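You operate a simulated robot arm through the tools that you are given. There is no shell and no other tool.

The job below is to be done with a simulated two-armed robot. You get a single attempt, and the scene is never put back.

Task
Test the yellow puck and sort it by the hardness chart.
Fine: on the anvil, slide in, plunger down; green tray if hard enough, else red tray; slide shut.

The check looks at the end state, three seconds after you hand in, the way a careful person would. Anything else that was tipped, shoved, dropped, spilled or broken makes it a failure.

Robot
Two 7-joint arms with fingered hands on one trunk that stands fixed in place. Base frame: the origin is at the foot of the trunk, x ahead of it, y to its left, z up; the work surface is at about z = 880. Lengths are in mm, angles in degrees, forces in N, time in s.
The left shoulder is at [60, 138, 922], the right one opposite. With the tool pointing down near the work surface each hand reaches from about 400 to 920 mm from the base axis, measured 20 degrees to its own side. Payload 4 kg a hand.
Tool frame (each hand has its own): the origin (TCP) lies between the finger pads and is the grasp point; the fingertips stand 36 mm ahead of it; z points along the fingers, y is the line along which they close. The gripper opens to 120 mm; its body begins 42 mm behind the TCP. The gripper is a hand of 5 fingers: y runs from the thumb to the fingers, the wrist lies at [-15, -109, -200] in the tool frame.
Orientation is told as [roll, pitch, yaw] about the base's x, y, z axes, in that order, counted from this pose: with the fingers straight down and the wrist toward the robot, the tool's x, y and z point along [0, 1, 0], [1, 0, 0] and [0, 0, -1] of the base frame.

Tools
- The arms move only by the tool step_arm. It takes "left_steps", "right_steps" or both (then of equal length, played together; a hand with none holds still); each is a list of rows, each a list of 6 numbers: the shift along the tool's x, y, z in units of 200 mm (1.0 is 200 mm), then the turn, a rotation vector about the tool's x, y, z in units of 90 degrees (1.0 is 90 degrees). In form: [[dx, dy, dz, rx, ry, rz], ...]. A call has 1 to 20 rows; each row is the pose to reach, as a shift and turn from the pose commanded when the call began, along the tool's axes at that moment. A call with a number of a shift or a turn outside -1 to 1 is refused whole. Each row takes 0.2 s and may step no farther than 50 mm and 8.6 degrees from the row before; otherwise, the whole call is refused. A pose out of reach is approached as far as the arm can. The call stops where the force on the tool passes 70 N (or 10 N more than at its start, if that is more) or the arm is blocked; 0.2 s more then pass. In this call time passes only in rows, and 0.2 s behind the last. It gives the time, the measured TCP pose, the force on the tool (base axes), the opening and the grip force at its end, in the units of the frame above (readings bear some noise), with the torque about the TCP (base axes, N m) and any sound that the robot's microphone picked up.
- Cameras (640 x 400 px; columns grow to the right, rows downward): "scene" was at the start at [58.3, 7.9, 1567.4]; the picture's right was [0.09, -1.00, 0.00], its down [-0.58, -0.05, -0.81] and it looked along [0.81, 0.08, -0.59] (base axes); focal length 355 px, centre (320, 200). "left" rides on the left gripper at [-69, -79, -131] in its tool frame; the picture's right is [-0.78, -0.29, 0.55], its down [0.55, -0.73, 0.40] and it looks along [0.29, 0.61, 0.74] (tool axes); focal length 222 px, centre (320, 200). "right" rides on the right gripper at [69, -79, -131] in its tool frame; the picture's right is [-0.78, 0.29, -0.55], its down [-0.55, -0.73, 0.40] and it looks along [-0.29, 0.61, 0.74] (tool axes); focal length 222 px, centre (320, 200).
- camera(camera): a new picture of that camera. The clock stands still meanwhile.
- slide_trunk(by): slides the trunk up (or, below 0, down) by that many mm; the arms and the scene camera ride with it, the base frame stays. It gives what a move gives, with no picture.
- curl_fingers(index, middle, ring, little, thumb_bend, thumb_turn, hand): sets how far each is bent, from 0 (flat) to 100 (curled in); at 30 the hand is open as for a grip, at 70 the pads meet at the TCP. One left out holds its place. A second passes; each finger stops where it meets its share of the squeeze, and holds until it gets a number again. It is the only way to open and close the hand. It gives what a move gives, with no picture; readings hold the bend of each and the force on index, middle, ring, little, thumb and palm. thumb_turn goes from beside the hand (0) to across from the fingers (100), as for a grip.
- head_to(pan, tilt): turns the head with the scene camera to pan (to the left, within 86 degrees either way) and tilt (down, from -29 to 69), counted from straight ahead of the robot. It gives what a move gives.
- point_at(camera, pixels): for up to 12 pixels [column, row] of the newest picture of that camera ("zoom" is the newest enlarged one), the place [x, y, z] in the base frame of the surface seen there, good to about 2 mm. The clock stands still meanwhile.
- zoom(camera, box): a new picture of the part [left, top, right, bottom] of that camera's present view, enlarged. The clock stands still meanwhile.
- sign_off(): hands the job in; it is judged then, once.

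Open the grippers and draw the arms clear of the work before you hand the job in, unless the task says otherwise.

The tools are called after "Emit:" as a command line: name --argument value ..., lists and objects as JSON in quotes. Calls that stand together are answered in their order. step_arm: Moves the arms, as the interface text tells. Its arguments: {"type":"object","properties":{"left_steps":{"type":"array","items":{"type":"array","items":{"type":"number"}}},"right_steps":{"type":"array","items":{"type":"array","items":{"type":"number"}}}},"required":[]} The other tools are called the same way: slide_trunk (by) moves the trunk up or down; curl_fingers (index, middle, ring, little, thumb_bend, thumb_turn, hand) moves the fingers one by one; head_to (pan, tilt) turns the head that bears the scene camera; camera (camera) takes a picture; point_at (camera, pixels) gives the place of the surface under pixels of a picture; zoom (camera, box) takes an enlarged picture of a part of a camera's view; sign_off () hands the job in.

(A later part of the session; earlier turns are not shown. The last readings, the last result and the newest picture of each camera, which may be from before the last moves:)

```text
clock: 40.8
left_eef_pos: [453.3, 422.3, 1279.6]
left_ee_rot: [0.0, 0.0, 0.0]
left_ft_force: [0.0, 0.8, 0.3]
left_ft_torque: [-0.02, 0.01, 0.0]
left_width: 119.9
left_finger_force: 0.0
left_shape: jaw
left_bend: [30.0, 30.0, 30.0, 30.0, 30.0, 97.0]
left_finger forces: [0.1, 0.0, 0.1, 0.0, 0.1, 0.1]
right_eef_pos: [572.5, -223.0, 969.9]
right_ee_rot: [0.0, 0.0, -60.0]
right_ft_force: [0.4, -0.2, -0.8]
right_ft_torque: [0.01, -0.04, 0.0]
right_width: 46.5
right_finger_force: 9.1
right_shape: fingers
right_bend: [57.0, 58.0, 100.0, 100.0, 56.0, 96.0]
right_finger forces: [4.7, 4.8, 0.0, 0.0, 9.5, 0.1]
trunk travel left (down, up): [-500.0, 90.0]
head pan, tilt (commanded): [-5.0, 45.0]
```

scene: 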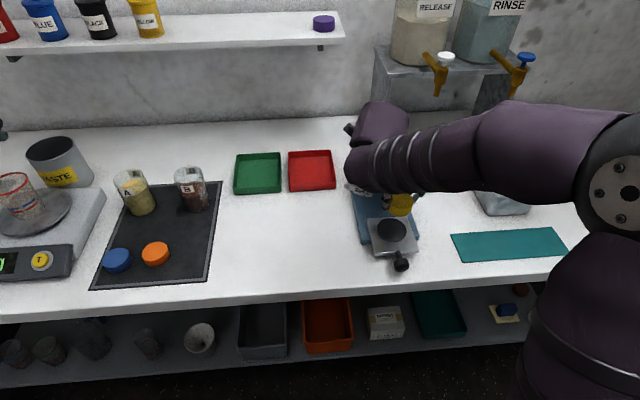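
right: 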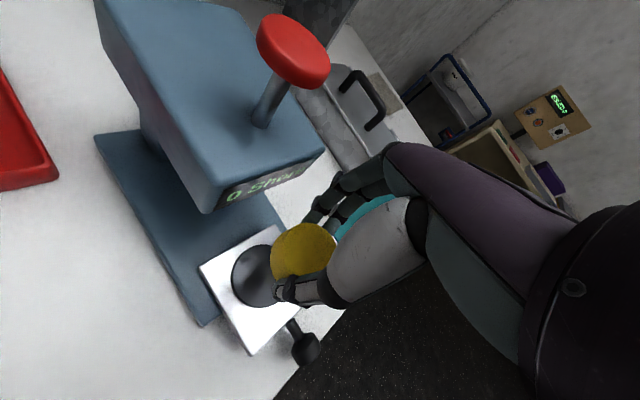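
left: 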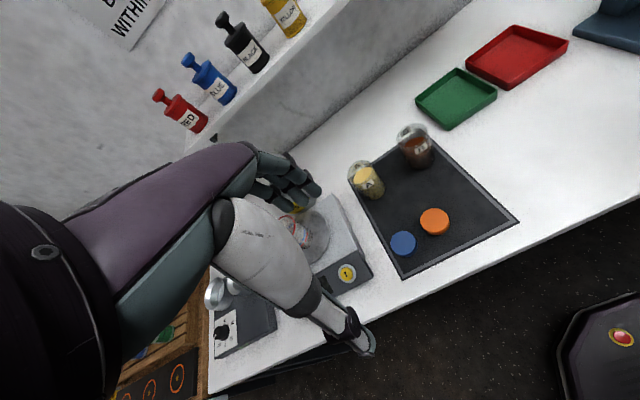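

Still no contact force at z≈970. I keep lowering by 1 mm steps.

Emit:
step_arm --right_steps '[[0, 0, 0.005, 0, 0, 0]]'

Emit:
step_arm --right_steps '[[0, 0, 0.005, 0, 0, 0]]'

Emit:
zoom --camera "right" --box '[240, 200, 360, 310]'

```text
clock: 41.2
left_eef_pos: [453.9, 423.7, 1280.5]
left_ee_rot: [-0.1, 0.1, -0.1]
left_ft_force: [0.1, -0.3, 0.0]
left_ft_torque: [-0.02, 0.02, 0.01]
left_width: 119.9
left_finger_force: 0.1
left_shape: jaw
left_bend: [30.0, 30.0, 30.0, 30.0, 30.0, 97.0]
left_finger forces: [0.0, 0.1, 0.1, 0.0, 0.1, 0.1]
right_eef_pos: [571.4, -221.8, 970.6]
right_ee_rot: [-0.1, 0.1, -60.0]
right_ft_force: [-0.1, 1.1, -0.4]
right_ft_torque: [0.02, 0.04, 0.0]
right_width: 46.5
right_finger_force: 9.9
right_shape: fingers
right_bend: [57.0, 58.0, 100.0, 100.0, 56.0, 96.0]
right_finger forces: [4.7, 4.9, 0.0, 0.1, 9.5, 0.1]
trunk travel left (down, up): [-500.0, 90.0]
head pan, tilt (commanded): [-5.0, 45.0]
```

```text
clock: 41.6
left_eef_pos: [453.7, 423.4, 1280.5]
left_ee_rot: [0.0, 0.0, 0.1]
left_ft_force: [0.1, -0.5, 0.4]
left_ft_torque: [-0.02, 0.0, 0.01]
left_width: 119.9
left_finger_force: 0.1
left_shape: jaw
left_bend: [30.0, 30.0, 30.0, 30.0, 30.0, 97.0]
left_finger forces: [0.1, 0.1, 0.1, 0.0, 0.1, 0.0]
right_eef_pos: [571.3, -221.9, 970.7]
right_ee_rot: [0.0, 0.0, -60.0]
right_ft_force: [-0.5, 0.4, -0.2]
right_ft_torque: [0.0, 0.0, 0.0]
right_width: 46.3
right_finger_force: 9.8
right_shape: fingers
right_bend: [57.0, 58.0, 100.0, 100.0, 56.0, 96.0]
right_finger forces: [4.7, 4.8, 0.1, 0.1, 9.5, 0.0]
trunk travel left (down, up): [-500.0, 90.0]
head pan, tilt (commanded): [-5.0, 45.0]
```

```text
3.64 times, centred on (300, 255) of right
```

zoom: 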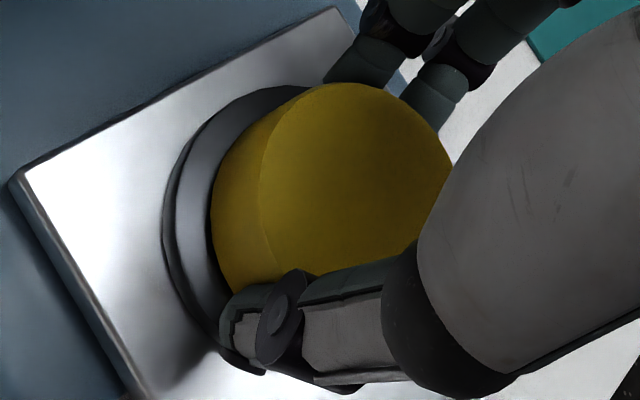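

The weight reading fell from −1.2 to about −0.2 N, suggesting the puck is just touching. I take two more 1 mm steps to confirm.

Emit:
step_arm --right_steps '[[0, 0, 0.005, 0, 0, 0]]'

Emit:
step_arm --right_steps '[[0, 0, 0.005, 0, 0, 0]]'

```text
clock: 42.0
left_eef_pos: [453.9, 423.0, 1280.2]
left_ee_rot: [0.0, -0.1, 0.1]
left_ft_force: [-0.4, 0.4, -0.3]
left_ft_torque: [0.0, -0.01, 0.02]
left_width: 119.5
left_finger_force: 0.0
left_shape: jaw
left_bend: [30.0, 30.0, 30.0, 30.0, 30.0, 97.0]
left_finger forces: [0.1, 0.1, 0.0, 0.1, 0.0, 0.0]
right_eef_pos: [570.8, -222.5, 968.1]
right_ee_rot: [0.0, 0.0, -59.9]
right_ft_force: [0.2, -1.0, 0.1]
right_ft_torque: [-0.04, -0.03, 0.02]
right_width: 46.7
right_finger_force: 9.6
right_shape: fingers
right_bend: [57.0, 58.0, 100.0, 100.0, 56.0, 96.0]
right_finger forces: [4.7, 4.9, 0.0, 0.0, 9.4, 0.0]
trunk travel left (down, up): [-500.0, 90.0]
head pan, tilt (commanded): [-5.0, 45.0]
```

```text
clock: 42.4
left_eef_pos: [453.5, 424.0, 1280.8]
left_ee_rot: [0.1, 0.0, 0.0]
left_ft_force: [-0.3, 0.0, 0.6]
left_ft_torque: [0.0, -0.01, -0.01]
left_width: 119.7
left_finger_force: 0.1
left_shape: jaw
left_bend: [30.0, 30.0, 30.0, 30.0, 30.0, 97.0]
left_finger forces: [0.1, 0.0, 0.0, 0.0, 0.0, 0.0]
right_eef_pos: [571.2, -222.2, 966.5]
right_ee_rot: [0.0, -0.1, -60.0]
right_ft_force: [0.7, -0.7, 1.4]
right_ft_torque: [-0.06, -0.03, 0.0]
right_width: 46.4
right_finger_force: 9.9
right_shape: fingers
right_bend: [57.0, 58.0, 100.0, 100.0, 56.0, 96.0]
right_finger forces: [4.8, 5.0, 0.0, 0.0, 9.7, 0.1]
trunk travel left (down, up): [-500.0, 90.0]
head pan, tilt (commanded): [-5.0, 45.0]
```

Fz is now slightly upward (+1.4 N). One more 1 mm step to confirm seating.

Emit:
step_arm --right_steps '[[0, 0, 0.005, 0, 0, 0]]'

Emit:
zoom --camera "right" --box '[240, 200, 360, 310]'

Emit:
zoom --camera "scene" --box '[360, 180, 440, 270]'

```text
clock: 42.8
left_eef_pos: [453.1, 423.0, 1280.6]
left_ee_rot: [0.0, 0.0, 0.0]
left_ft_force: [1.0, -0.3, 0.3]
left_ft_torque: [0.01, 0.01, -0.02]
left_width: 119.8
left_finger_force: 0.1
left_shape: jaw
left_bend: [30.0, 30.0, 30.0, 30.0, 30.0, 97.0]
left_finger forces: [0.0, 0.1, 0.0, 0.0, 0.0, 0.0]
right_eef_pos: [571.7, -222.2, 966.5]
right_ee_rot: [0.0, 0.0, -60.0]
right_ft_force: [0.4, -0.1, 5.8]
right_ft_torque: [-0.07, -0.02, 0.02]
right_width: 46.5
right_finger_force: 10.4
right_shape: fingers
right_bend: [57.0, 58.0, 100.0, 100.0, 56.0, 96.0]
right_finger forces: [4.7, 5.5, 0.0, 0.1, 9.8, 0.0]
trunk travel left (down, up): [-500.0, 90.0]
head pan, tilt (commanded): [-5.0, 45.0]
```

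```text
3.64 times, centred on (300, 255) of right
```

zoom: 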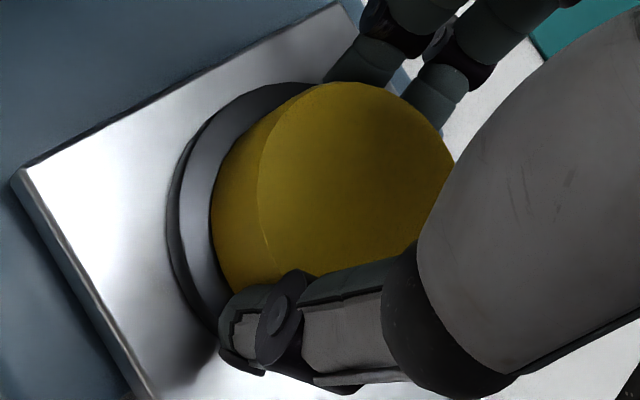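

```text
4.44 times, centred on (400, 225) of scene
```

zoom: 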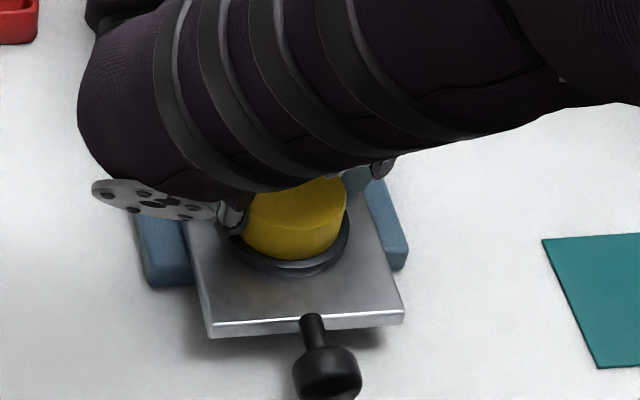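

The puck is seated (5.8 N upward) within about 2 mm of the anvil centre. I open the fingers.

Emit:
curl_fingers --hand "right" --index 49 --middle 49 --thumb_bend 48

Emit:
zoom --camera "right" --box '[240, 200, 360, 310]'

```text
clock: 43.8
left_eef_pos: [453.4, 422.8, 1280.1]
left_ee_rot: [0.0, 0.1, 0.0]
left_ft_force: [0.6, 0.2, 0.2]
left_ft_torque: [0.01, 0.01, 0.02]
left_width: 119.6
left_finger_force: 0.0
left_shape: jaw
left_bend: [30.0, 30.0, 30.0, 30.0, 30.0, 97.0]
left_finger forces: [0.1, 0.1, 0.0, 0.1, 0.0, 0.0]
right_eef_pos: [571.2, -222.0, 965.9]
right_ee_rot: [0.0, 0.0, -59.9]
right_ft_force: [-0.2, -0.2, 0.1]
right_ft_torque: [0.01, -0.03, 0.01]
right_width: 63.9
right_finger_force: 0.0
right_shape: fingers
right_bend: [49.0, 49.0, 100.0, 100.0, 48.0, 97.0]
right_finger forces: [0.0, 0.0, 0.0, 0.1, 0.0, 0.0]
trunk travel left (down, up): [-500.0, 90.0]
head pan, tilt (commanded): [-5.0, 45.0]
```

```text
3.64 times, centred on (300, 255) of right
```

zoom: 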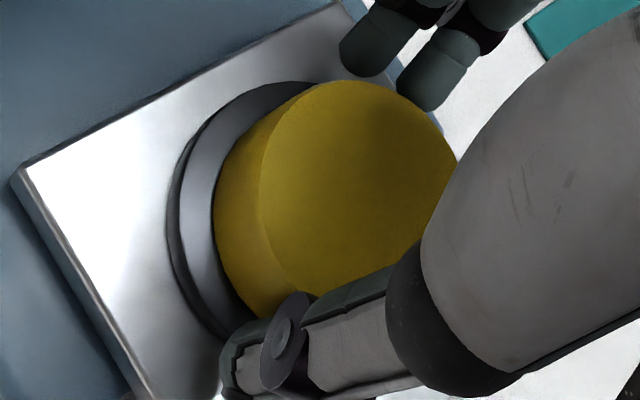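

Released with no forces. I rise straight up, then back off.

Emit:
step_arm --right_steps '[[0, 0, -0.05, 0, 0, 0], [0, 0, -0.12, 0, 0, 0], [0, 0, -0.25, 0, 0, 0], [0, 0, -0.45, 0, 0, 0], [0, 0, -0.68, 0, 0, 0], [0, 0, -0.9, 0, 0, 0]]'

Emit:
camera --camera "scene"

Emit:
zoom --camera "scene" --box '[355, 190, 435, 275]'

```text
clock: 45.2
left_eef_pos: [452.6, 423.2, 1280.2]
left_ee_rot: [0.1, -0.1, 0.0]
left_ft_force: [-0.1, 0.0, 1.5]
left_ft_torque: [0.0, -0.01, 0.0]
left_width: 119.7
left_finger_force: 0.0
left_shape: jaw
left_bend: [30.0, 30.0, 30.0, 30.0, 30.0, 97.0]
left_finger forces: [0.1, 0.1, 0.0, 0.1, 0.1, 0.0]
right_eef_pos: [570.8, -223.1, 1147.4]
right_ee_rot: [0.0, 0.0, -60.0]
right_ft_force: [0.2, -0.4, -0.1]
right_ft_torque: [-0.01, -0.02, 0.01]
right_width: 64.0
right_finger_force: 0.0
right_shape: fingers
right_bend: [49.0, 49.0, 100.0, 100.0, 48.0, 97.0]
right_finger forces: [0.0, 0.0, 0.0, 0.1, 0.1, 0.0]
trunk travel left (down, up): [-500.0, 90.0]
head pan, tilt (commanded): [-5.0, 45.0]
```

```text
taken
```

scene: 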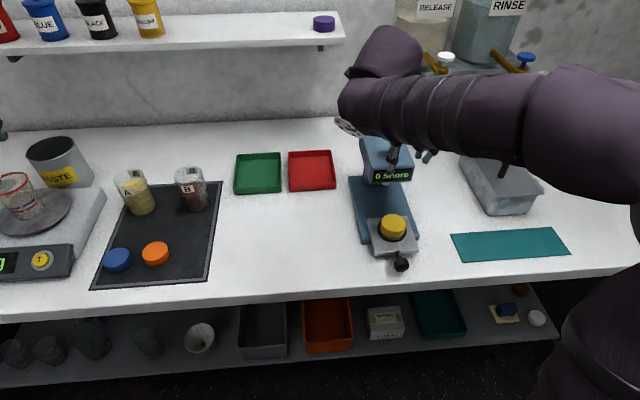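

```text
4.71 times, centred on (395, 232) of scene
```

zoom: 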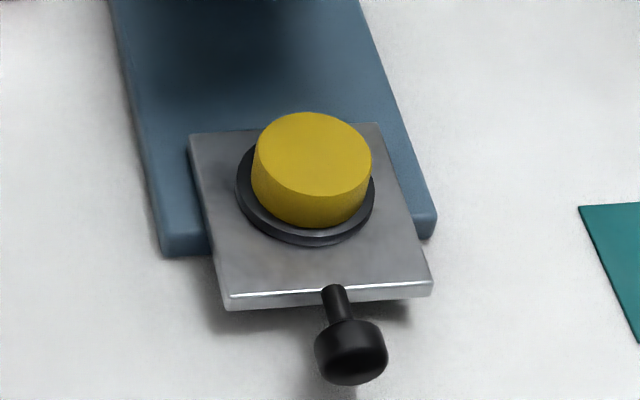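

The puck sits on the anvil within ~2 mm of centre. For the knob I'll use yaw −90°, where the hand stays clear of the head without tilting; I back off over the knob (now at x≈473) and turn.

Emit:
step_arm --right_steps '[[-0.108, -0.066, 0, 0, 0, 0.083], [-0.215, -0.133, 0, 0, 0, 0.167], [-0.323, -0.199, 0, 0, 0, 0.25], [-0.43, -0.2655, 0, 0, 0, 0.333]]'

Emit:
curl_fingers --hand "right" --index 46 --middle 46 --thumb_bend 46

Emit:
camera --camera "scene"

Emit:
camera --camera "right"

```text
clock: 46.2
left_eef_pos: [452.9, 423.3, 1280.3]
left_ee_rot: [0.0, -0.1, 0.1]
left_ft_force: [0.3, 0.2, -0.4]
left_ft_torque: [0.03, 0.01, 0.0]
left_width: 119.7
left_finger_force: 0.0
left_shape: jaw
left_bend: [30.0, 30.0, 30.0, 30.0, 30.0, 97.0]
left_finger forces: [0.1, 0.1, 0.0, 0.1, 0.0, 0.0]
right_eef_pos: [470.0, -218.8, 1145.2]
right_ee_rot: [0.0, 0.1, -90.1]
right_ft_force: [-1.2, -0.1, -0.2]
right_ft_torque: [0.0, 0.0, 0.0]
right_width: 64.0
right_finger_force: 0.1
right_shape: fingers
right_bend: [49.0, 49.0, 100.0, 100.0, 48.0, 97.0]
right_finger forces: [0.0, 0.1, 0.1, 0.1, 0.0, 0.0]
trunk travel left (down, up): [-500.0, 90.0]
head pan, tilt (commanded): [-5.0, 45.0]
```

```text
clock: 47.2
left_eef_pos: [454.0, 422.9, 1280.1]
left_ee_rot: [0.0, 0.0, 0.0]
left_ft_force: [-0.4, 0.1, -0.1]
left_ft_torque: [0.0, 0.03, 0.0]
left_width: 120.0
left_finger_force: 0.0
left_shape: jaw
left_bend: [30.0, 30.0, 30.0, 30.0, 30.0, 97.0]
left_finger forces: [0.0, 0.0, 0.0, 0.0, 0.0, 0.0]
right_eef_pos: [470.9, -220.3, 1145.8]
right_ee_rot: [0.0, 0.1, -90.0]
right_ft_force: [-0.4, 0.5, -0.1]
right_ft_torque: [0.0, -0.01, 0.0]
right_width: 71.3
right_finger_force: 0.0
right_shape: fingers
right_bend: [46.0, 46.0, 100.0, 100.0, 46.0, 97.0]
right_finger forces: [0.1, 0.0, 0.0, 0.1, 0.0, 0.1]
trunk travel left (down, up): [-500.0, 90.0]
head pan, tilt (commanded): [-5.0, 45.0]
```

```text
taken
```

scene: 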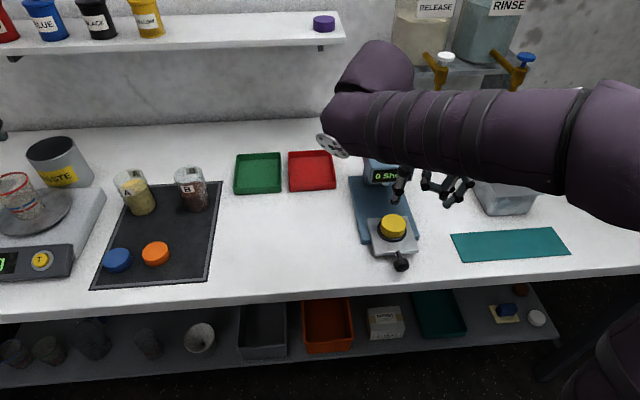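

```text
taken
```

right: 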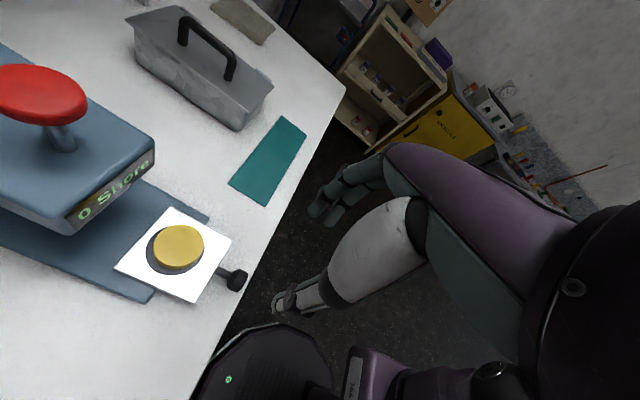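

The hand is at yaw −90° behind the knob. I lower to z≈992 and check alignment with the knob.

Emit:
step_arm --right_steps '[[0, 0, 0.2, 0, 0, 0], [0, 0, 0.4, 0, 0, 0], [0, 0, 0.6, 0, 0, 0], [0, 0, 0.77, 0, 0, 0]]'

Emit:
camera --camera "right"

Emit:
camera --camera "scene"

```text
clock: 48.2
left_eef_pos: [455.1, 423.1, 1279.6]
left_ee_rot: [-0.1, 0.0, 0.0]
left_ft_force: [-0.4, -0.9, -0.3]
left_ft_torque: [0.01, 0.01, -0.03]
left_width: 119.8
left_finger_force: 0.0
left_shape: jaw
left_bend: [30.0, 30.0, 30.0, 30.0, 30.0, 97.0]
left_finger forces: [0.0, 0.1, 0.0, 0.0, 0.0, 0.0]
right_eef_pos: [470.6, -218.9, 991.4]
right_ee_rot: [0.0, -0.1, -89.9]
right_ft_force: [1.3, 0.2, 0.0]
right_ft_torque: [0.02, -0.02, 0.05]
right_width: 71.3
right_finger_force: 0.0
right_shape: fingers
right_bend: [46.0, 46.0, 100.0, 100.0, 46.0, 97.0]
right_finger forces: [0.0, 0.1, 0.0, 0.0, 0.0, 0.0]
trunk travel left (down, up): [-500.0, 90.0]
head pan, tilt (commanded): [-5.0, 45.0]
```

```text
taken
```

right: 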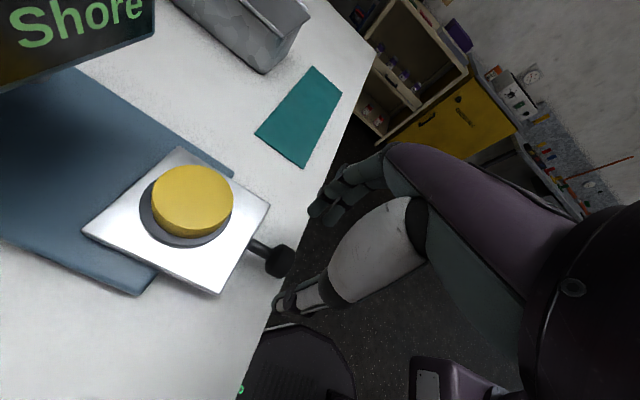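

```text
taken
```

scene: 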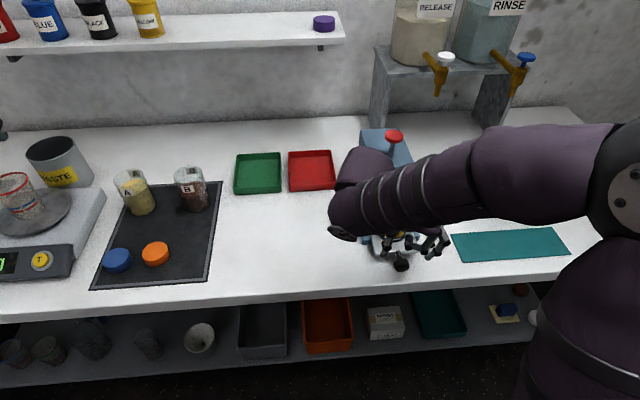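

I measure knob, index tip and thumb tip positions from the right view.

Emit:
point_at --camera "right" --pixels '[[280, 258], [270, 268], [290, 262], [314, 210], [335, 215], [277, 305], [258, 245]]'

Emit:
zoom --camera "right" --box '[230, 180, 370, 330]'

```text
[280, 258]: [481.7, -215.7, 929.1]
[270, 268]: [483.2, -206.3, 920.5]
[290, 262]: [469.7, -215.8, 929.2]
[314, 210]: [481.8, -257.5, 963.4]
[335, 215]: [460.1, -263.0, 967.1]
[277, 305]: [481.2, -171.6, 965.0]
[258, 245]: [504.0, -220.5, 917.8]
```

```text
2.67 times, centred on (300, 255) of right
```

zoom: 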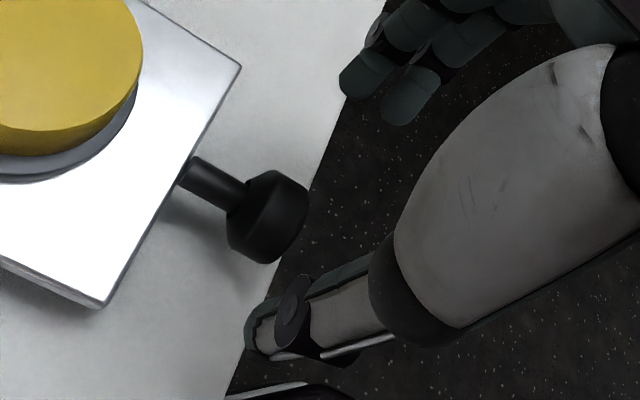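

Index (x≈475) and thumb (≈474) line up with the knob (463–485); the middle finger will come in just ahead of its face. I lower to z≈946 and close.

Emit:
step_arm --right_steps '[[0, 0, 0.08, 0, 0, 0], [0, 0, 0.16, 0, 0, 0], [0, 0, 0.2275, 0, 0, 0]]'

Emit:
curl_fingers --hand "right" --index 72 --middle 72 --thumb_bend 72

Emit:
zoom --camera "right" --box '[230, 180, 370, 330]'

```text
clock: 49.0
left_eef_pos: [454.9, 422.4, 1280.5]
left_ee_rot: [0.0, 0.0, 0.1]
left_ft_force: [-1.0, -0.9, -0.1]
left_ft_torque: [-0.02, -0.03, 0.01]
left_width: 119.6
left_finger_force: 0.1
left_shape: jaw
left_bend: [30.0, 30.0, 30.0, 30.0, 30.0, 97.0]
left_finger forces: [0.0, 0.1, 0.0, 0.1, 0.0, 0.1]
right_eef_pos: [471.6, -219.0, 945.6]
right_ee_rot: [0.0, 0.0, -89.9]
right_ft_force: [-0.5, -0.1, 0.5]
right_ft_torque: [0.01, 0.02, 0.0]
right_width: 71.5
right_finger_force: 0.1
right_shape: fingers
right_bend: [46.0, 46.0, 100.0, 100.0, 46.0, 97.0]
right_finger forces: [0.0, 0.0, 0.0, 0.0, 0.0, 0.0]
trunk travel left (down, up): [-500.0, 90.0]
head pan, tilt (commanded): [-5.0, 45.0]
```

```text
clock: 50.0
left_eef_pos: [453.6, 423.2, 1280.5]
left_ee_rot: [0.0, 0.1, 0.0]
left_ft_force: [0.4, 0.8, 1.0]
left_ft_torque: [-0.01, 0.0, -0.01]
left_width: 119.8
left_finger_force: 0.1
left_shape: jaw
left_bend: [30.0, 30.0, 30.0, 30.0, 30.0, 97.0]
left_finger forces: [0.0, 0.0, 0.1, 0.0, 0.0, 0.1]
right_eef_pos: [470.7, -219.5, 945.4]
right_ee_rot: [0.1, 0.0, -89.9]
right_ft_force: [-1.6, -1.4, -4.6]
right_ft_torque: [-0.09, 0.02, 0.02]
right_width: 26.3
right_finger_force: 11.3
right_shape: fingers
right_bend: [61.0, 72.0, 100.0, 100.0, 64.0, 97.0]
right_finger forces: [12.2, 0.5, 0.1, 0.1, 10.6, 0.0]
trunk travel left (down, up): [-500.0, 90.0]
head pan, tilt (commanded): [-5.0, 45.0]
```

```text
2.67 times, centred on (300, 255) of right
```

zoom: 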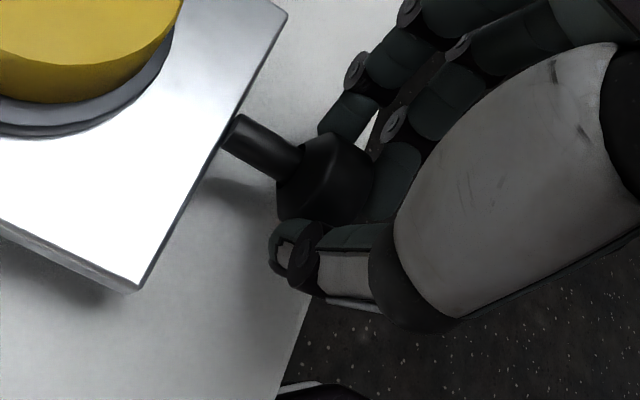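

Index 12 N / thumb 10.6 N on the knob, with the middle finger in front of its face. I push the slide in gently with a soft start and stop.

Emit:
step_arm --right_steps '[[0.008, 0, 0, 0, 0, 0], [0.02, 0, 0, 0, 0, 0], [0.038, 0, 0, 0, 0, 0], [0.06, 0, 0, 0, 0, 0], [0.085, 0, 0, 0, 0, 0], [0.11, 0, 0, 0, 0, 0], [0.138, 0, 0, 0, 0, 0], [0.166, 0, 0, 0, 0, 0], [0.194, 0, 0, 0, 0, 0], [0.222, 0, 0, 0, 0, 0], [0.25, 0, 0, 0, 0, 0], [0.278, 0, 0, 0, 0, 0], [0.306, 0, 0, 0, 0, 0], [0.334, 0, 0, 0, 0, 0], [0.36, 0, 0, 0, 0, 0], [0.385, 0, 0, 0, 0, 0], [0.41, 0, 0, 0, 0, 0], [0.43, 0, 0, 0, 0, 0], [0.445, 0, 0, 0, 0, 0], [0.45, 0, 0, 0, 0, 0]]'

Emit:
camera --camera "right"

Emit:
camera --camera "scene"

```text
clock: 54.2
left_eef_pos: [454.2, 422.8, 1281.3]
left_ee_rot: [-0.1, 0.1, 0.0]
left_ft_force: [-0.8, -0.1, 0.0]
left_ft_torque: [-0.01, 0.01, 0.01]
left_width: 119.6
left_finger_force: 0.1
left_shape: jaw
left_bend: [30.0, 30.0, 30.0, 30.0, 30.0, 97.0]
left_finger forces: [0.1, 0.0, 0.0, 0.0, 0.1, 0.0]
right_eef_pos: [560.5, -219.7, 945.9]
right_ee_rot: [0.0, 0.0, -90.0]
right_ft_force: [0.2, -0.2, -4.8]
right_ft_torque: [-0.03, 0.04, 0.0]
right_width: 26.3
right_finger_force: 11.0
right_shape: fingers
right_bend: [61.0, 72.0, 100.0, 100.0, 65.0, 97.0]
right_finger forces: [11.1, 0.5, 0.1, 0.1, 11.0, 0.0]
trunk travel left (down, up): [-500.0, 90.0]
head pan, tilt (commanded): [-5.0, 45.0]
```

```text
taken
```

right: 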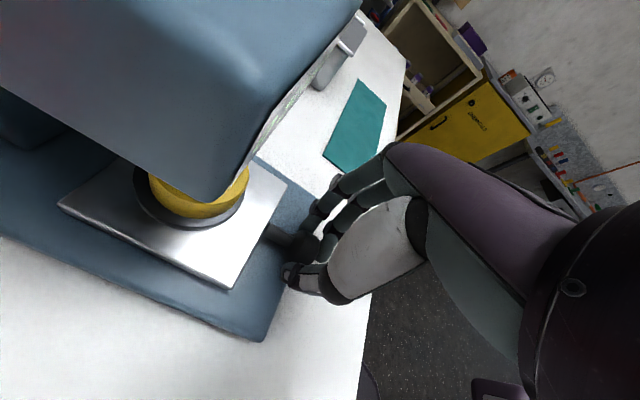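

```text
taken
```

scene: 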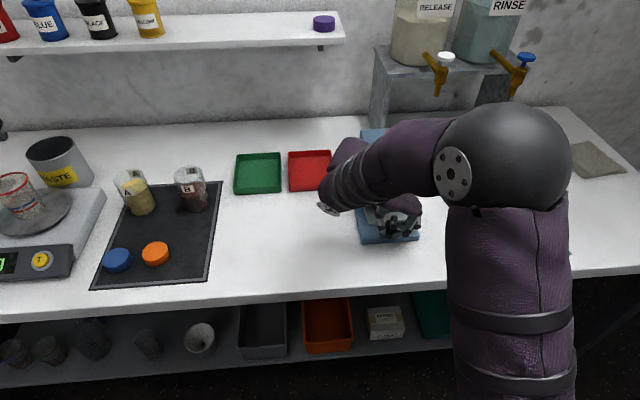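

Slide is ~90 mm in with the puck still centred. I push 11 mm more gently, then feel for the stop.

Emit:
step_arm --right_steps '[[0.01, 0, 0, 0, 0, 0], [0.02, 0, 0, 0, 0, 0], [0.03, 0, 0, 0, 0, 0], [0.04, 0, 0, 0, 0, 0], [0.05, 0, 0, 0, 0, 0], [0.055, 0, 0, 0, 0, 0]]'

Emit:
step_arm --right_steps '[[0.005, 0, 0, 0, 0, 0], [0.01, 0, 0, 0, 0, 0]]'

```text
clock: 55.6
left_eef_pos: [454.0, 423.0, 1281.2]
left_ee_rot: [0.0, 0.0, -0.1]
left_ft_force: [0.1, 1.0, 0.0]
left_ft_torque: [0.02, 0.01, 0.0]
left_width: 119.6
left_finger_force: 0.1
left_shape: jaw
left_bend: [30.0, 30.0, 30.0, 30.0, 30.0, 97.0]
left_finger forces: [0.0, 0.0, 0.0, 0.0, 0.0, 0.0]
right_eef_pos: [570.2, -220.4, 946.1]
right_ee_rot: [-0.1, 0.0, -90.0]
right_ft_force: [-5.7, 0.2, -5.8]
right_ft_torque: [-0.04, 0.18, 0.01]
right_width: 26.2
right_finger_force: 12.2
right_shape: fingers
right_bend: [61.0, 72.0, 100.0, 100.0, 64.0, 97.0]
right_finger forces: [10.8, 2.1, 0.0, 0.0, 11.0, 0.1]
trunk travel left (down, up): [-500.0, 90.0]
head pan, tilt (commanded): [-5.0, 45.0]
```

```text
clock: 56.2
left_eef_pos: [453.2, 423.0, 1280.3]
left_ee_rot: [0.0, -0.1, -0.1]
left_ft_force: [0.1, -0.6, -0.4]
left_ft_torque: [0.03, 0.01, -0.03]
left_width: 119.7
left_finger_force: 0.1
left_shape: jaw
left_bend: [30.0, 30.0, 30.0, 30.0, 30.0, 97.0]
left_finger forces: [0.1, 0.0, 0.1, 0.0, 0.0, 0.0]
right_eef_pos: [572.5, -220.2, 945.9]
right_ee_rot: [-0.1, 0.0, -90.0]
right_ft_force: [-13.8, 1.2, -5.8]
right_ft_torque: [-0.02, 0.35, -0.08]
right_width: 26.4
right_finger_force: 14.5
right_shape: fingers
right_bend: [61.0, 72.0, 100.0, 100.0, 64.0, 98.0]
right_finger forces: [10.8, 6.0, 0.0, 0.0, 11.1, 0.1]
trunk travel left (down, up): [-500.0, 90.0]
head pan, tilt (commanded): [-5.0, 45.0]
```

The end stop is met (−13.8 N). I relax the command 2.5 mm, open the pinch and rise.

Emit:
step_arm --right_steps '[[-0.01, 0, 0, 0, 0, 0]]'

Emit:
curl_fingers --hand "right" --index 46 --middle 46 --thumb_bend 46

Emit:
step_arm --right_steps '[[0, 0, -0.05, 0, 0, 0], [0, 0, -0.15, 0, 0, 0], [0, 0, -0.3, 0, 0, 0], [-0.1, 0, -0.5, 0, 0, 0], [-0.2, 0, -0.7, 0, 0, 0], [-0.3, 0, -0.9, 0, 0, 0]]'

Emit:
camera --camera "scene"

Emit:
camera --camera "right"

```text
clock: 56.6
left_eef_pos: [453.5, 422.7, 1280.4]
left_ee_rot: [-0.1, 0.1, -0.1]
left_ft_force: [-1.3, -0.1, 0.6]
left_ft_torque: [-0.01, 0.04, 0.0]
left_width: 119.6
left_finger_force: 0.0
left_shape: jaw
left_bend: [30.0, 30.0, 30.0, 30.0, 30.0, 97.0]
left_finger forces: [0.1, 0.0, 0.0, 0.0, 0.0, 0.0]
right_eef_pos: [571.8, -221.1, 944.8]
right_ee_rot: [0.1, 0.0, -90.0]
right_ft_force: [-9.2, 0.3, -5.5]
right_ft_torque: [0.0, 0.27, -0.07]
right_width: 26.5
right_finger_force: 12.9
right_shape: fingers
right_bend: [61.0, 72.0, 100.0, 100.0, 64.0, 98.0]
right_finger forces: [10.9, 4.0, 0.0, 0.1, 10.5, 0.0]
trunk travel left (down, up): [-500.0, 90.0]
head pan, tilt (commanded): [-5.0, 45.0]
```

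```text
clock: 57.6
left_eef_pos: [454.0, 422.3, 1279.8]
left_ee_rot: [0.1, 0.0, 0.0]
left_ft_force: [0.4, 0.3, 0.0]
left_ft_torque: [0.0, 0.02, 0.01]
left_width: 119.8
left_finger_force: 0.0
left_shape: jaw
left_bend: [30.0, 30.0, 30.0, 30.0, 30.0, 97.0]
left_finger forces: [0.0, 0.1, 0.0, 0.0, 0.1, 0.0]
right_eef_pos: [572.2, -218.9, 945.5]
right_ee_rot: [-0.1, 0.1, -90.1]
right_ft_force: [0.1, 0.7, -0.1]
right_ft_torque: [0.02, 0.01, 0.02]
right_width: 71.6
right_finger_force: 0.0
right_shape: fingers
right_bend: [46.0, 46.0, 100.0, 100.0, 46.0, 97.0]
right_finger forces: [0.1, 0.0, 0.0, 0.0, 0.1, 0.0]
trunk travel left (down, up): [-500.0, 90.0]
head pan, tilt (commanded): [-5.0, 45.0]
```

```text
clock: 59.0
left_eef_pos: [453.4, 423.5, 1281.7]
left_ee_rot: [0.0, 0.0, 0.0]
left_ft_force: [-0.5, -0.2, 0.2]
left_ft_torque: [0.02, -0.01, 0.03]
left_width: 119.4
left_finger_force: 0.2
left_shape: jaw
left_bend: [30.0, 30.0, 30.0, 30.0, 30.0, 97.0]
left_finger forces: [0.0, 0.0, 0.0, 0.0, 0.1, 0.1]
right_eef_pos: [510.9, -221.3, 1126.1]
right_ee_rot: [0.1, 0.0, -90.0]
right_ft_force: [0.3, -1.2, -0.7]
right_ft_torque: [0.03, -0.02, 0.02]
right_width: 71.7
right_finger_force: 0.2
right_shape: fingers
right_bend: [46.0, 46.0, 100.0, 100.0, 46.0, 97.0]
right_finger forces: [0.0, 0.2, 0.0, 0.1, 0.1, 0.1]
trunk travel left (down, up): [-500.0, 90.0]
head pan, tilt (commanded): [-5.0, 45.0]
```

```text
taken
```

scene: 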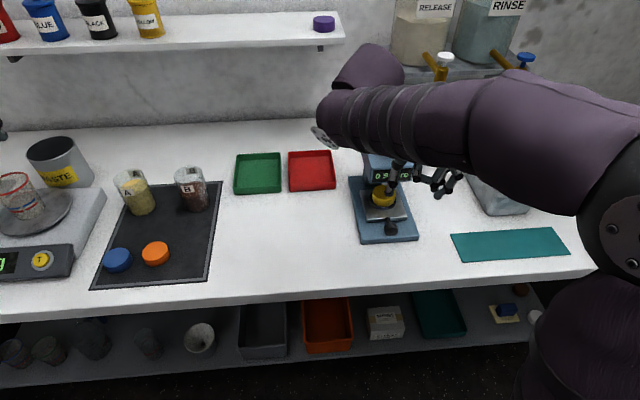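

```text
taken
```

right: 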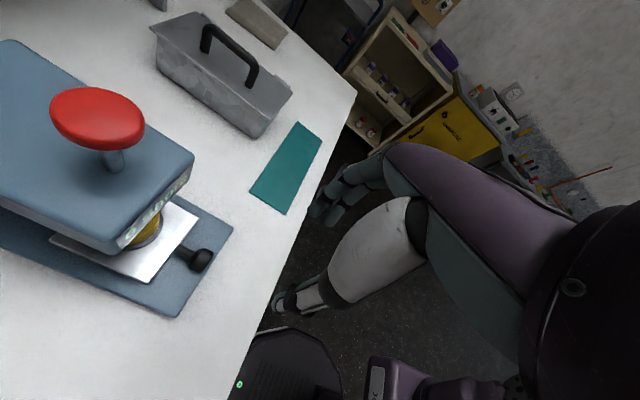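

The slide is fully in with the puck under the head. Next is the plunger: I'll raise the hand, rotate back to yaw 0, and re-measure the red button.

Emit:
step_arm --right_steps '[[0, 0, -0.05, 0, 0, -0.083], [0, 0, -0.1, 0, 0, -0.167], [0, 0, -0.15, 0, 0, -0.25], [0, 0, -0.2, 0, 0, -0.333], [0, 0, -0.25, 0, 0, -0.417], [0, 0, -0.3, 0, 0, -0.5], [0, 0, -0.35, 0, 0, -0.583], [0, 0, -0.4, 0, 0, -0.667], [0, 0, -0.45, 0, 0, -0.75], [0, 0, -0.5, 0, 0, -0.833], [0, 0, -0.55, 0, 0, -0.917], [0, 0, -0.6, 0, 0, -1.0]]'

Emit:
camera --camera "scene"

Emit:
zoom --camera "scene" --box '[345, 110, 435, 250]'

```text
clock: 61.6
left_eef_pos: [453.2, 422.9, 1279.5]
left_ee_rot: [0.0, 0.0, 0.0]
left_ft_force: [0.1, -0.7, 0.5]
left_ft_torque: [0.0, -0.02, 0.0]
left_width: 119.8
left_finger_force: 0.0
left_shape: jaw
left_bend: [30.0, 30.0, 30.0, 30.0, 30.0, 97.0]
left_finger forces: [0.0, 0.0, 0.0, 0.1, 0.1, 0.1]
right_eef_pos: [512.7, -219.5, 1246.6]
right_ee_rot: [0.0, 0.1, 0.2]
right_ft_force: [-0.1, -0.1, 0.3]
right_ft_torque: [-0.01, 0.0, 0.0]
right_width: 71.7
right_finger_force: 0.1
right_shape: fingers
right_bend: [46.0, 46.0, 100.0, 100.0, 46.0, 97.0]
right_finger forces: [0.1, 0.0, 0.1, 0.0, 0.0, 0.1]
trunk travel left (down, up): [-500.0, 90.0]
head pan, tilt (commanded): [-5.0, 45.0]
```

```text
taken
```

scene: 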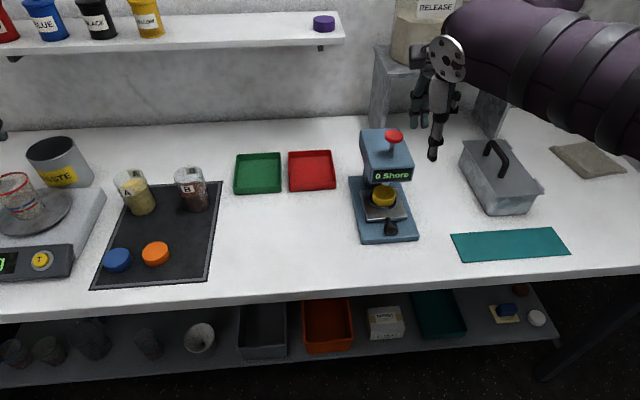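

```text
2.86 times, centred on (390, 180) of scene
```

zoom: 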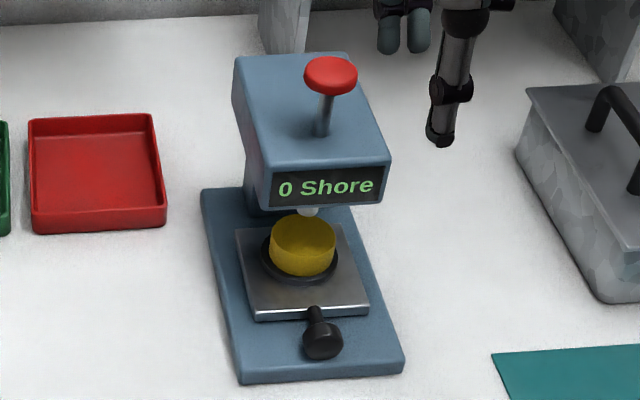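

Clear view: slide in, puck under the plunger tip. I measure the red button, rod base, puck and knob positions.

Emit:
point_at --camera "zoom" --pixels '[[331, 68], [331, 60], [331, 78], [310, 72], [352, 72], [322, 133], [308, 211], [304, 240], [322, 340], [300, 312], [330, 90], [322, 198]]'

Emit:
zoom --camera "scene" --box '[370, 120, 415, 150]'

Emit:
point_at --camera "zoom" --pixels '[[330, 200], [280, 200], [380, 200], [330, 175], [330, 225], [320, 310]]'

```text
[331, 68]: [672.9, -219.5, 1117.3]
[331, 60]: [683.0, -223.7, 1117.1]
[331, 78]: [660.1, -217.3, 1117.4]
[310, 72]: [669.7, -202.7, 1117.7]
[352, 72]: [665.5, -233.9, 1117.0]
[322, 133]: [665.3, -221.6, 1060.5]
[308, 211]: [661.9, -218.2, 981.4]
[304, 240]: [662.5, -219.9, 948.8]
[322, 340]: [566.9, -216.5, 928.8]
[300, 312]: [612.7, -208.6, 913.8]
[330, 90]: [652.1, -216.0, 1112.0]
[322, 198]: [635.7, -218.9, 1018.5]
```

```text
13.33 times, centred on (392, 135) of scene
```

zoom: 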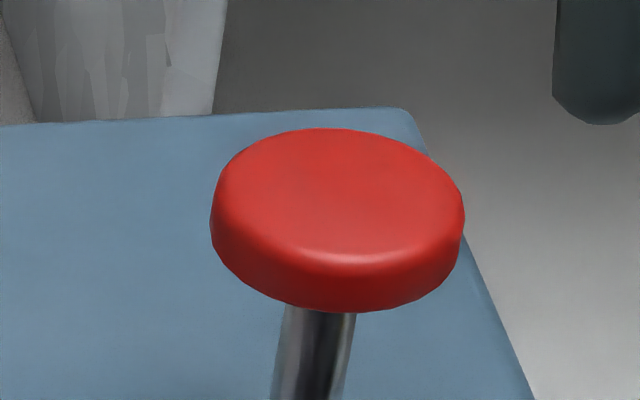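

```text
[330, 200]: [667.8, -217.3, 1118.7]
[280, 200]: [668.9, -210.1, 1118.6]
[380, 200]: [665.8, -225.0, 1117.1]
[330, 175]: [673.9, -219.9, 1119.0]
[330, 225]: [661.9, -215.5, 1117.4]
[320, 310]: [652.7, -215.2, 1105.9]
```

Red button centre ≈ (669,-219.5,1118), radius ≈17; plunger tip ≈978 and puck top ≈949, so ~30 mm travel to touch. I close the three fingertips together and move above the button at z≈1205.

Emit:
curl_fingers --hand "right" --index 72 --middle 72 --thumb_bend 72

Emit:
step_arm --right_steps '[[0.005, 0.2, 0, 0, 0, 0], [0.01, 0.4, 0, 0, 0, 0], [0.015, 0.6, 0, 0, 0, 0], [0.02, 0.785, 0, 0, 0, 0], [0.02, 0.785, 0.2, 0, 0, 0]]'

Emit:
zoom --camera "scene" --box '[345, 60, 465, 220]'

Emit:
camera --camera "right"

```text
clock: 62.6
left_eef_pos: [453.3, 423.0, 1279.1]
left_ee_rot: [0.1, 0.0, 0.0]
left_ft_force: [-0.2, -0.2, 0.1]
left_ft_torque: [-0.01, 0.0, -0.02]
left_width: 119.5
left_finger_force: 0.0
left_shape: jaw
left_bend: [30.0, 30.0, 30.0, 30.0, 30.0, 97.0]
left_finger forces: [0.0, 0.0, 0.0, 0.1, 0.0, 0.0]
right_eef_pos: [513.0, -218.7, 1245.9]
right_ee_rot: [0.0, -0.1, -0.1]
right_ft_force: [0.3, -0.6, -0.4]
right_ft_torque: [-0.01, -0.03, 0.0]
right_width: 0.0
right_finger_force: 0.1
right_shape: fingers
right_bend: [72.0, 72.0, 100.0, 100.0, 71.0, 97.0]
right_finger forces: [0.0, 0.1, 0.0, 0.0, 0.0, 0.0]
trunk travel left (down, up): [-500.0, 90.0]
head pan, tilt (commanded): [-5.0, 45.0]
```

```text
clock: 63.8
left_eef_pos: [454.4, 423.0, 1279.6]
left_ee_rot: [0.0, 0.1, 0.0]
left_ft_force: [0.1, -0.3, 0.2]
left_ft_torque: [-0.01, -0.02, 0.01]
left_width: 119.6
left_finger_force: 0.1
left_shape: jaw
left_bend: [30.0, 30.0, 30.0, 30.0, 30.0, 97.0]
left_finger forces: [0.0, 0.0, 0.1, 0.0, 0.0, 0.0]
right_eef_pos: [669.4, -214.3, 1205.7]
right_ee_rot: [0.1, 0.0, 0.0]
right_ft_force: [0.5, 0.2, -0.5]
right_ft_torque: [-0.01, 0.01, -0.01]
right_width: 0.0
right_finger_force: 0.1
right_shape: fingers
right_bend: [72.0, 72.0, 100.0, 100.0, 71.0, 97.0]
right_finger forces: [0.0, 0.0, 0.1, 0.0, 0.0, 0.0]
trunk travel left (down, up): [-500.0, 90.0]
head pan, tilt (commanded): [-5.0, 45.0]
```

```text
2.50 times, centred on (405, 140) of scene
```

zoom: 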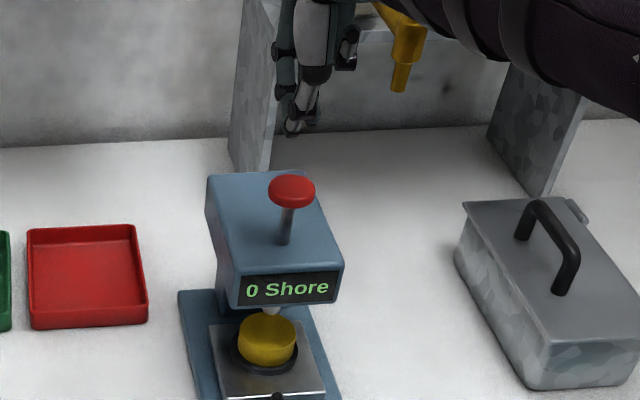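

```text
taken
```

right: 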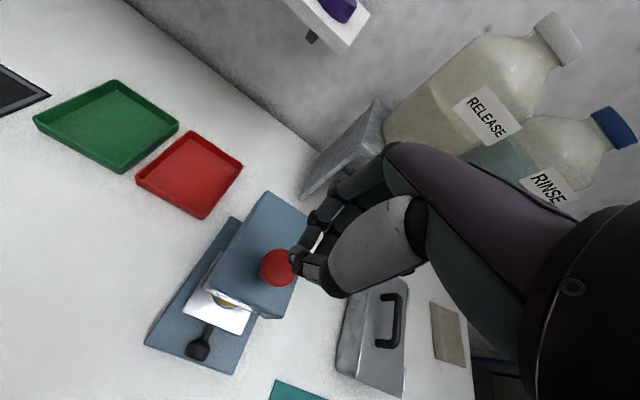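

The closed tips hang above the button. I measure the tips and lower to z≈1166.

Emit:
point_at --camera "right" --pixels '[[294, 252], [297, 260], [310, 275], [315, 235], [276, 268]]'

Emit:
step_arm --right_steps '[[0, 0, 0.1, 0, 0, 0], [0, 0, 0.2, 0, 0, 0]]'

Emit:
zoom --camera "scene" --box '[345, 60, 465, 220]'

Emit:
zoom --camera "right" --box '[220, 180, 380, 330]'

```text
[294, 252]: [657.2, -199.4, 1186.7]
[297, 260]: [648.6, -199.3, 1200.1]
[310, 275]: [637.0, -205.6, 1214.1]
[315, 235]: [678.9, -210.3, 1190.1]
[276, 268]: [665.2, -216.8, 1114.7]
```

```text
clock: 64.4
left_eef_pos: [454.1, 422.5, 1279.8]
left_ee_rot: [-0.1, 0.1, 0.0]
left_ft_force: [-0.5, -1.4, -0.8]
left_ft_torque: [-0.04, 0.0, -0.01]
left_width: 119.5
left_finger_force: 0.1
left_shape: jaw
left_bend: [30.0, 30.0, 30.0, 30.0, 30.0, 97.0]
left_finger forces: [0.0, 0.1, 0.0, 0.0, 0.0, 0.1]
right_eef_pos: [668.0, -215.8, 1164.3]
right_ee_rot: [0.0, 0.0, 0.0]
right_ft_force: [-0.2, 0.5, 0.6]
right_ft_torque: [-0.01, -0.02, -0.03]
right_width: 0.0
right_finger_force: 0.0
right_shape: fingers
right_bend: [72.0, 72.0, 100.0, 100.0, 71.0, 97.0]
right_finger forces: [0.0, 0.0, 0.0, 0.0, 0.1, 0.0]
trunk travel left (down, up): [-500.0, 90.0]
head pan, tilt (commanded): [-5.0, 45.0]
```

```text
2.50 times, centred on (405, 140) of scene
```

zoom: 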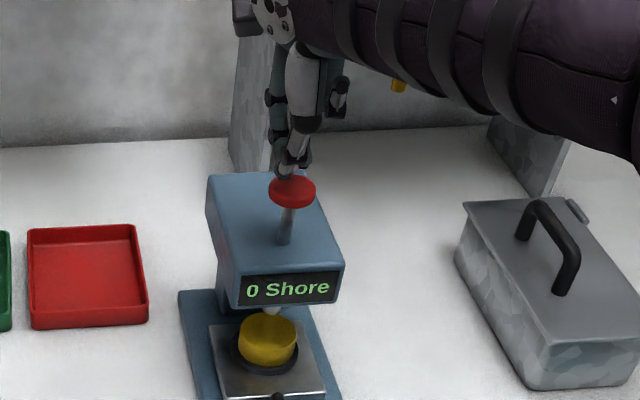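

```text
2.67 times, centred on (300, 255) of right
```

zoom: 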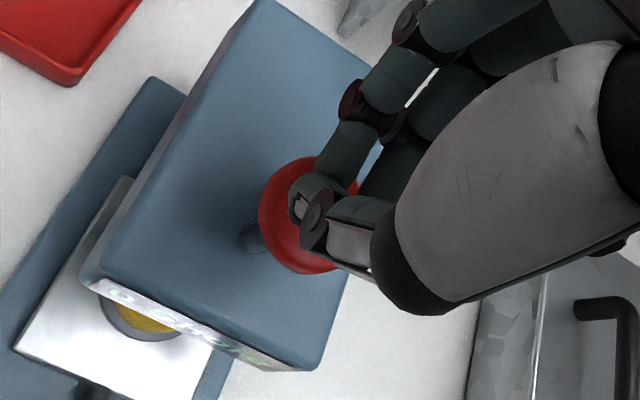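

Tips are centred over the button. I press down in 4–5 mm rows, watching the force.

Emit:
step_arm --right_steps '[[0, 0, 0.025, 0, 0, 0], [0, 0, 0.05, 0, 0, 0], [0, 0, 0.075, 0, 0, 0], [0, 0, 0.1, 0, 0, 0]]'

Emit:
zoom --camera "scene" --box '[345, 60, 465, 220]'

```text
clock: 65.4
left_eef_pos: [453.2, 423.2, 1279.7]
left_ee_rot: [0.0, 0.0, 0.0]
left_ft_force: [-0.7, -0.2, 0.1]
left_ft_torque: [-0.01, 0.0, 0.0]
left_width: 119.7
left_finger_force: 0.1
left_shape: jaw
left_bend: [30.0, 30.0, 30.0, 30.0, 30.0, 97.0]
left_finger forces: [0.1, 0.0, 0.1, 0.0, 0.1, 0.0]
right_eef_pos: [669.6, -215.2, 1145.9]
right_ee_rot: [0.0, 0.0, 0.0]
right_ft_force: [0.1, -0.7, 1.7]
right_ft_torque: [0.03, 0.05, 0.01]
right_width: 0.0
right_finger_force: 0.1
right_shape: fingers
right_bend: [72.0, 72.0, 100.0, 100.0, 71.0, 97.0]
right_finger forces: [0.0, 0.0, 0.0, 0.0, 0.0, 0.0]
trunk travel left (down, up): [-500.0, 90.0]
head pan, tilt (commanded): [-5.0, 45.0]
```

```text
2.50 times, centred on (405, 140) of scene
```

zoom: 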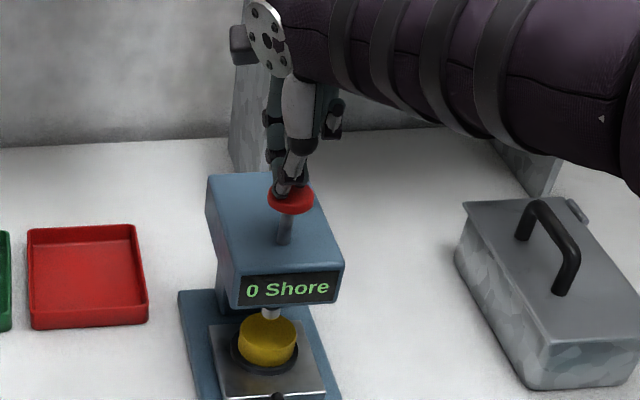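

The button is moving down easily (1.7 N). I continue 24 mm more and look at the display.

Emit:
step_arm --right_steps '[[0, 0, 0.02, 0, 0, 0], [0, 0, 0.04, 0, 0, 0], [0, 0, 0.06, 0, 0, 0], [0, 0, 0.08, 0, 0, 0], [0, 0, 0.1, 0, 0, 0], [0, 0, 0.12, 0, 0, 0]]'

Emit:
zoom --camera "scene" --box '[345, 60, 465, 220]'

```text
clock: 66.8
left_eef_pos: [452.6, 423.2, 1280.6]
left_ee_rot: [-0.1, -0.1, 0.0]
left_ft_force: [-0.1, 0.2, -0.1]
left_ft_torque: [0.01, -0.01, 0.02]
left_width: 119.7
left_finger_force: 0.1
left_shape: jaw
left_bend: [30.0, 30.0, 30.0, 30.0, 30.0, 97.0]
left_finger forces: [0.0, 0.1, 0.0, 0.0, 0.0, 0.1]
right_eef_pos: [668.6, -215.2, 1123.7]
right_ee_rot: [0.0, -0.2, 0.0]
right_ft_force: [-2.8, -0.7, 14.8]
right_ft_torque: [0.12, 0.22, 0.0]
right_width: 0.0
right_finger_force: 7.9
right_shape: fingers
right_bend: [72.0, 72.0, 100.0, 100.0, 72.0, 97.0]
right_finger forces: [0.1, 0.0, 0.1, 0.0, 17.2, 0.0]
trunk travel left (down, up): [-500.0, 90.0]
head pan, tilt (commanded): [-5.0, 45.0]
```

```text
2.50 times, centred on (405, 140) of scene
```

zoom: 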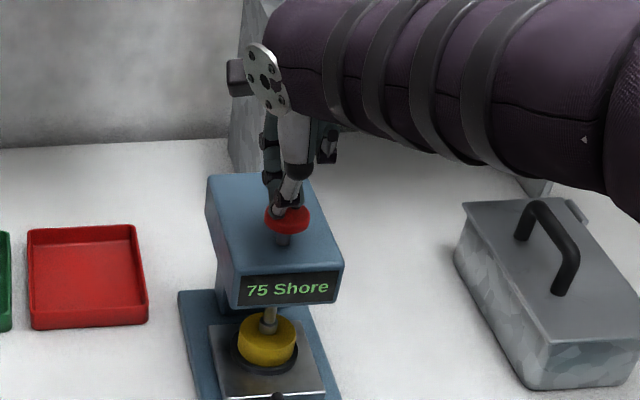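

The display now reads about "75 Shore" with 14.8 N. I zoom in and hold a little longer to check it's stable.

Emit:
zoom --camera "scene" --box '[370, 160, 420, 195]'

Emit:
step_arm --right_steps '[[0, 0, 0.005, 0, 0, 0], [0, 0, 0.01, 0, 0, 0], [0, 0, 0.01, 0, 0, 0], [0, 0, 0.01, 0, 0, 0], [0, 0, 0.01, 0, 0, 0]]'

Emit:
zoom --camera "scene" --box '[370, 160, 420, 195]'

```text
11.43 times, centred on (395, 178) of scene
```

zoom: 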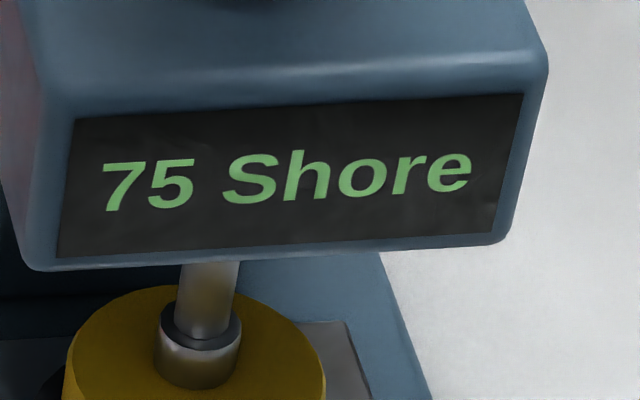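

```text
clock: 68.0
left_eef_pos: [450.2, 424.5, 1279.8]
left_ee_rot: [0.0, -0.1, 0.0]
left_ft_force: [0.4, 0.1, -0.7]
left_ft_torque: [0.0, -0.01, -0.01]
left_width: 119.5
left_finger_force: 0.0
left_shape: jaw
left_bend: [30.0, 30.0, 30.0, 30.0, 30.0, 97.0]
left_finger forces: [0.0, 0.0, 0.0, 0.0, 0.1, 0.0]
right_eef_pos: [667.1, -214.6, 1123.1]
right_ee_rot: [0.0, -0.3, -0.1]
right_ft_force: [-4.9, -1.8, 32.2]
right_ft_torque: [0.23, 0.39, 0.07]
right_width: 0.0
right_finger_force: 17.6
right_shape: fingers
right_bend: [72.0, 72.0, 100.0, 100.0, 74.0, 97.0]
right_finger forces: [0.0, 0.0, 0.0, 0.1, 36.2, 0.0]
trunk travel left (down, up): [-500.0, 90.0]
head pan, tilt (commanded): [-5.0, 45.0]
```

```text
11.43 times, centred on (395, 178) of scene
```

zoom: 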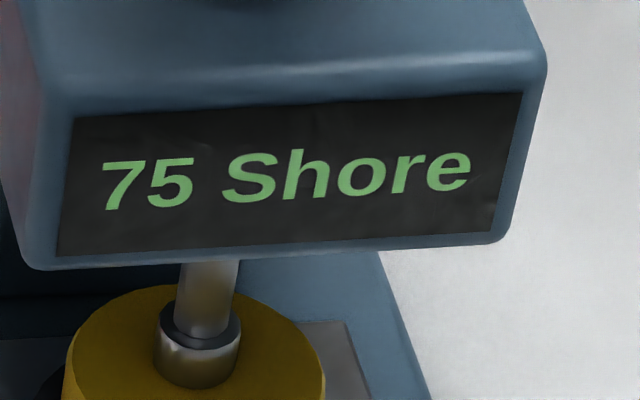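

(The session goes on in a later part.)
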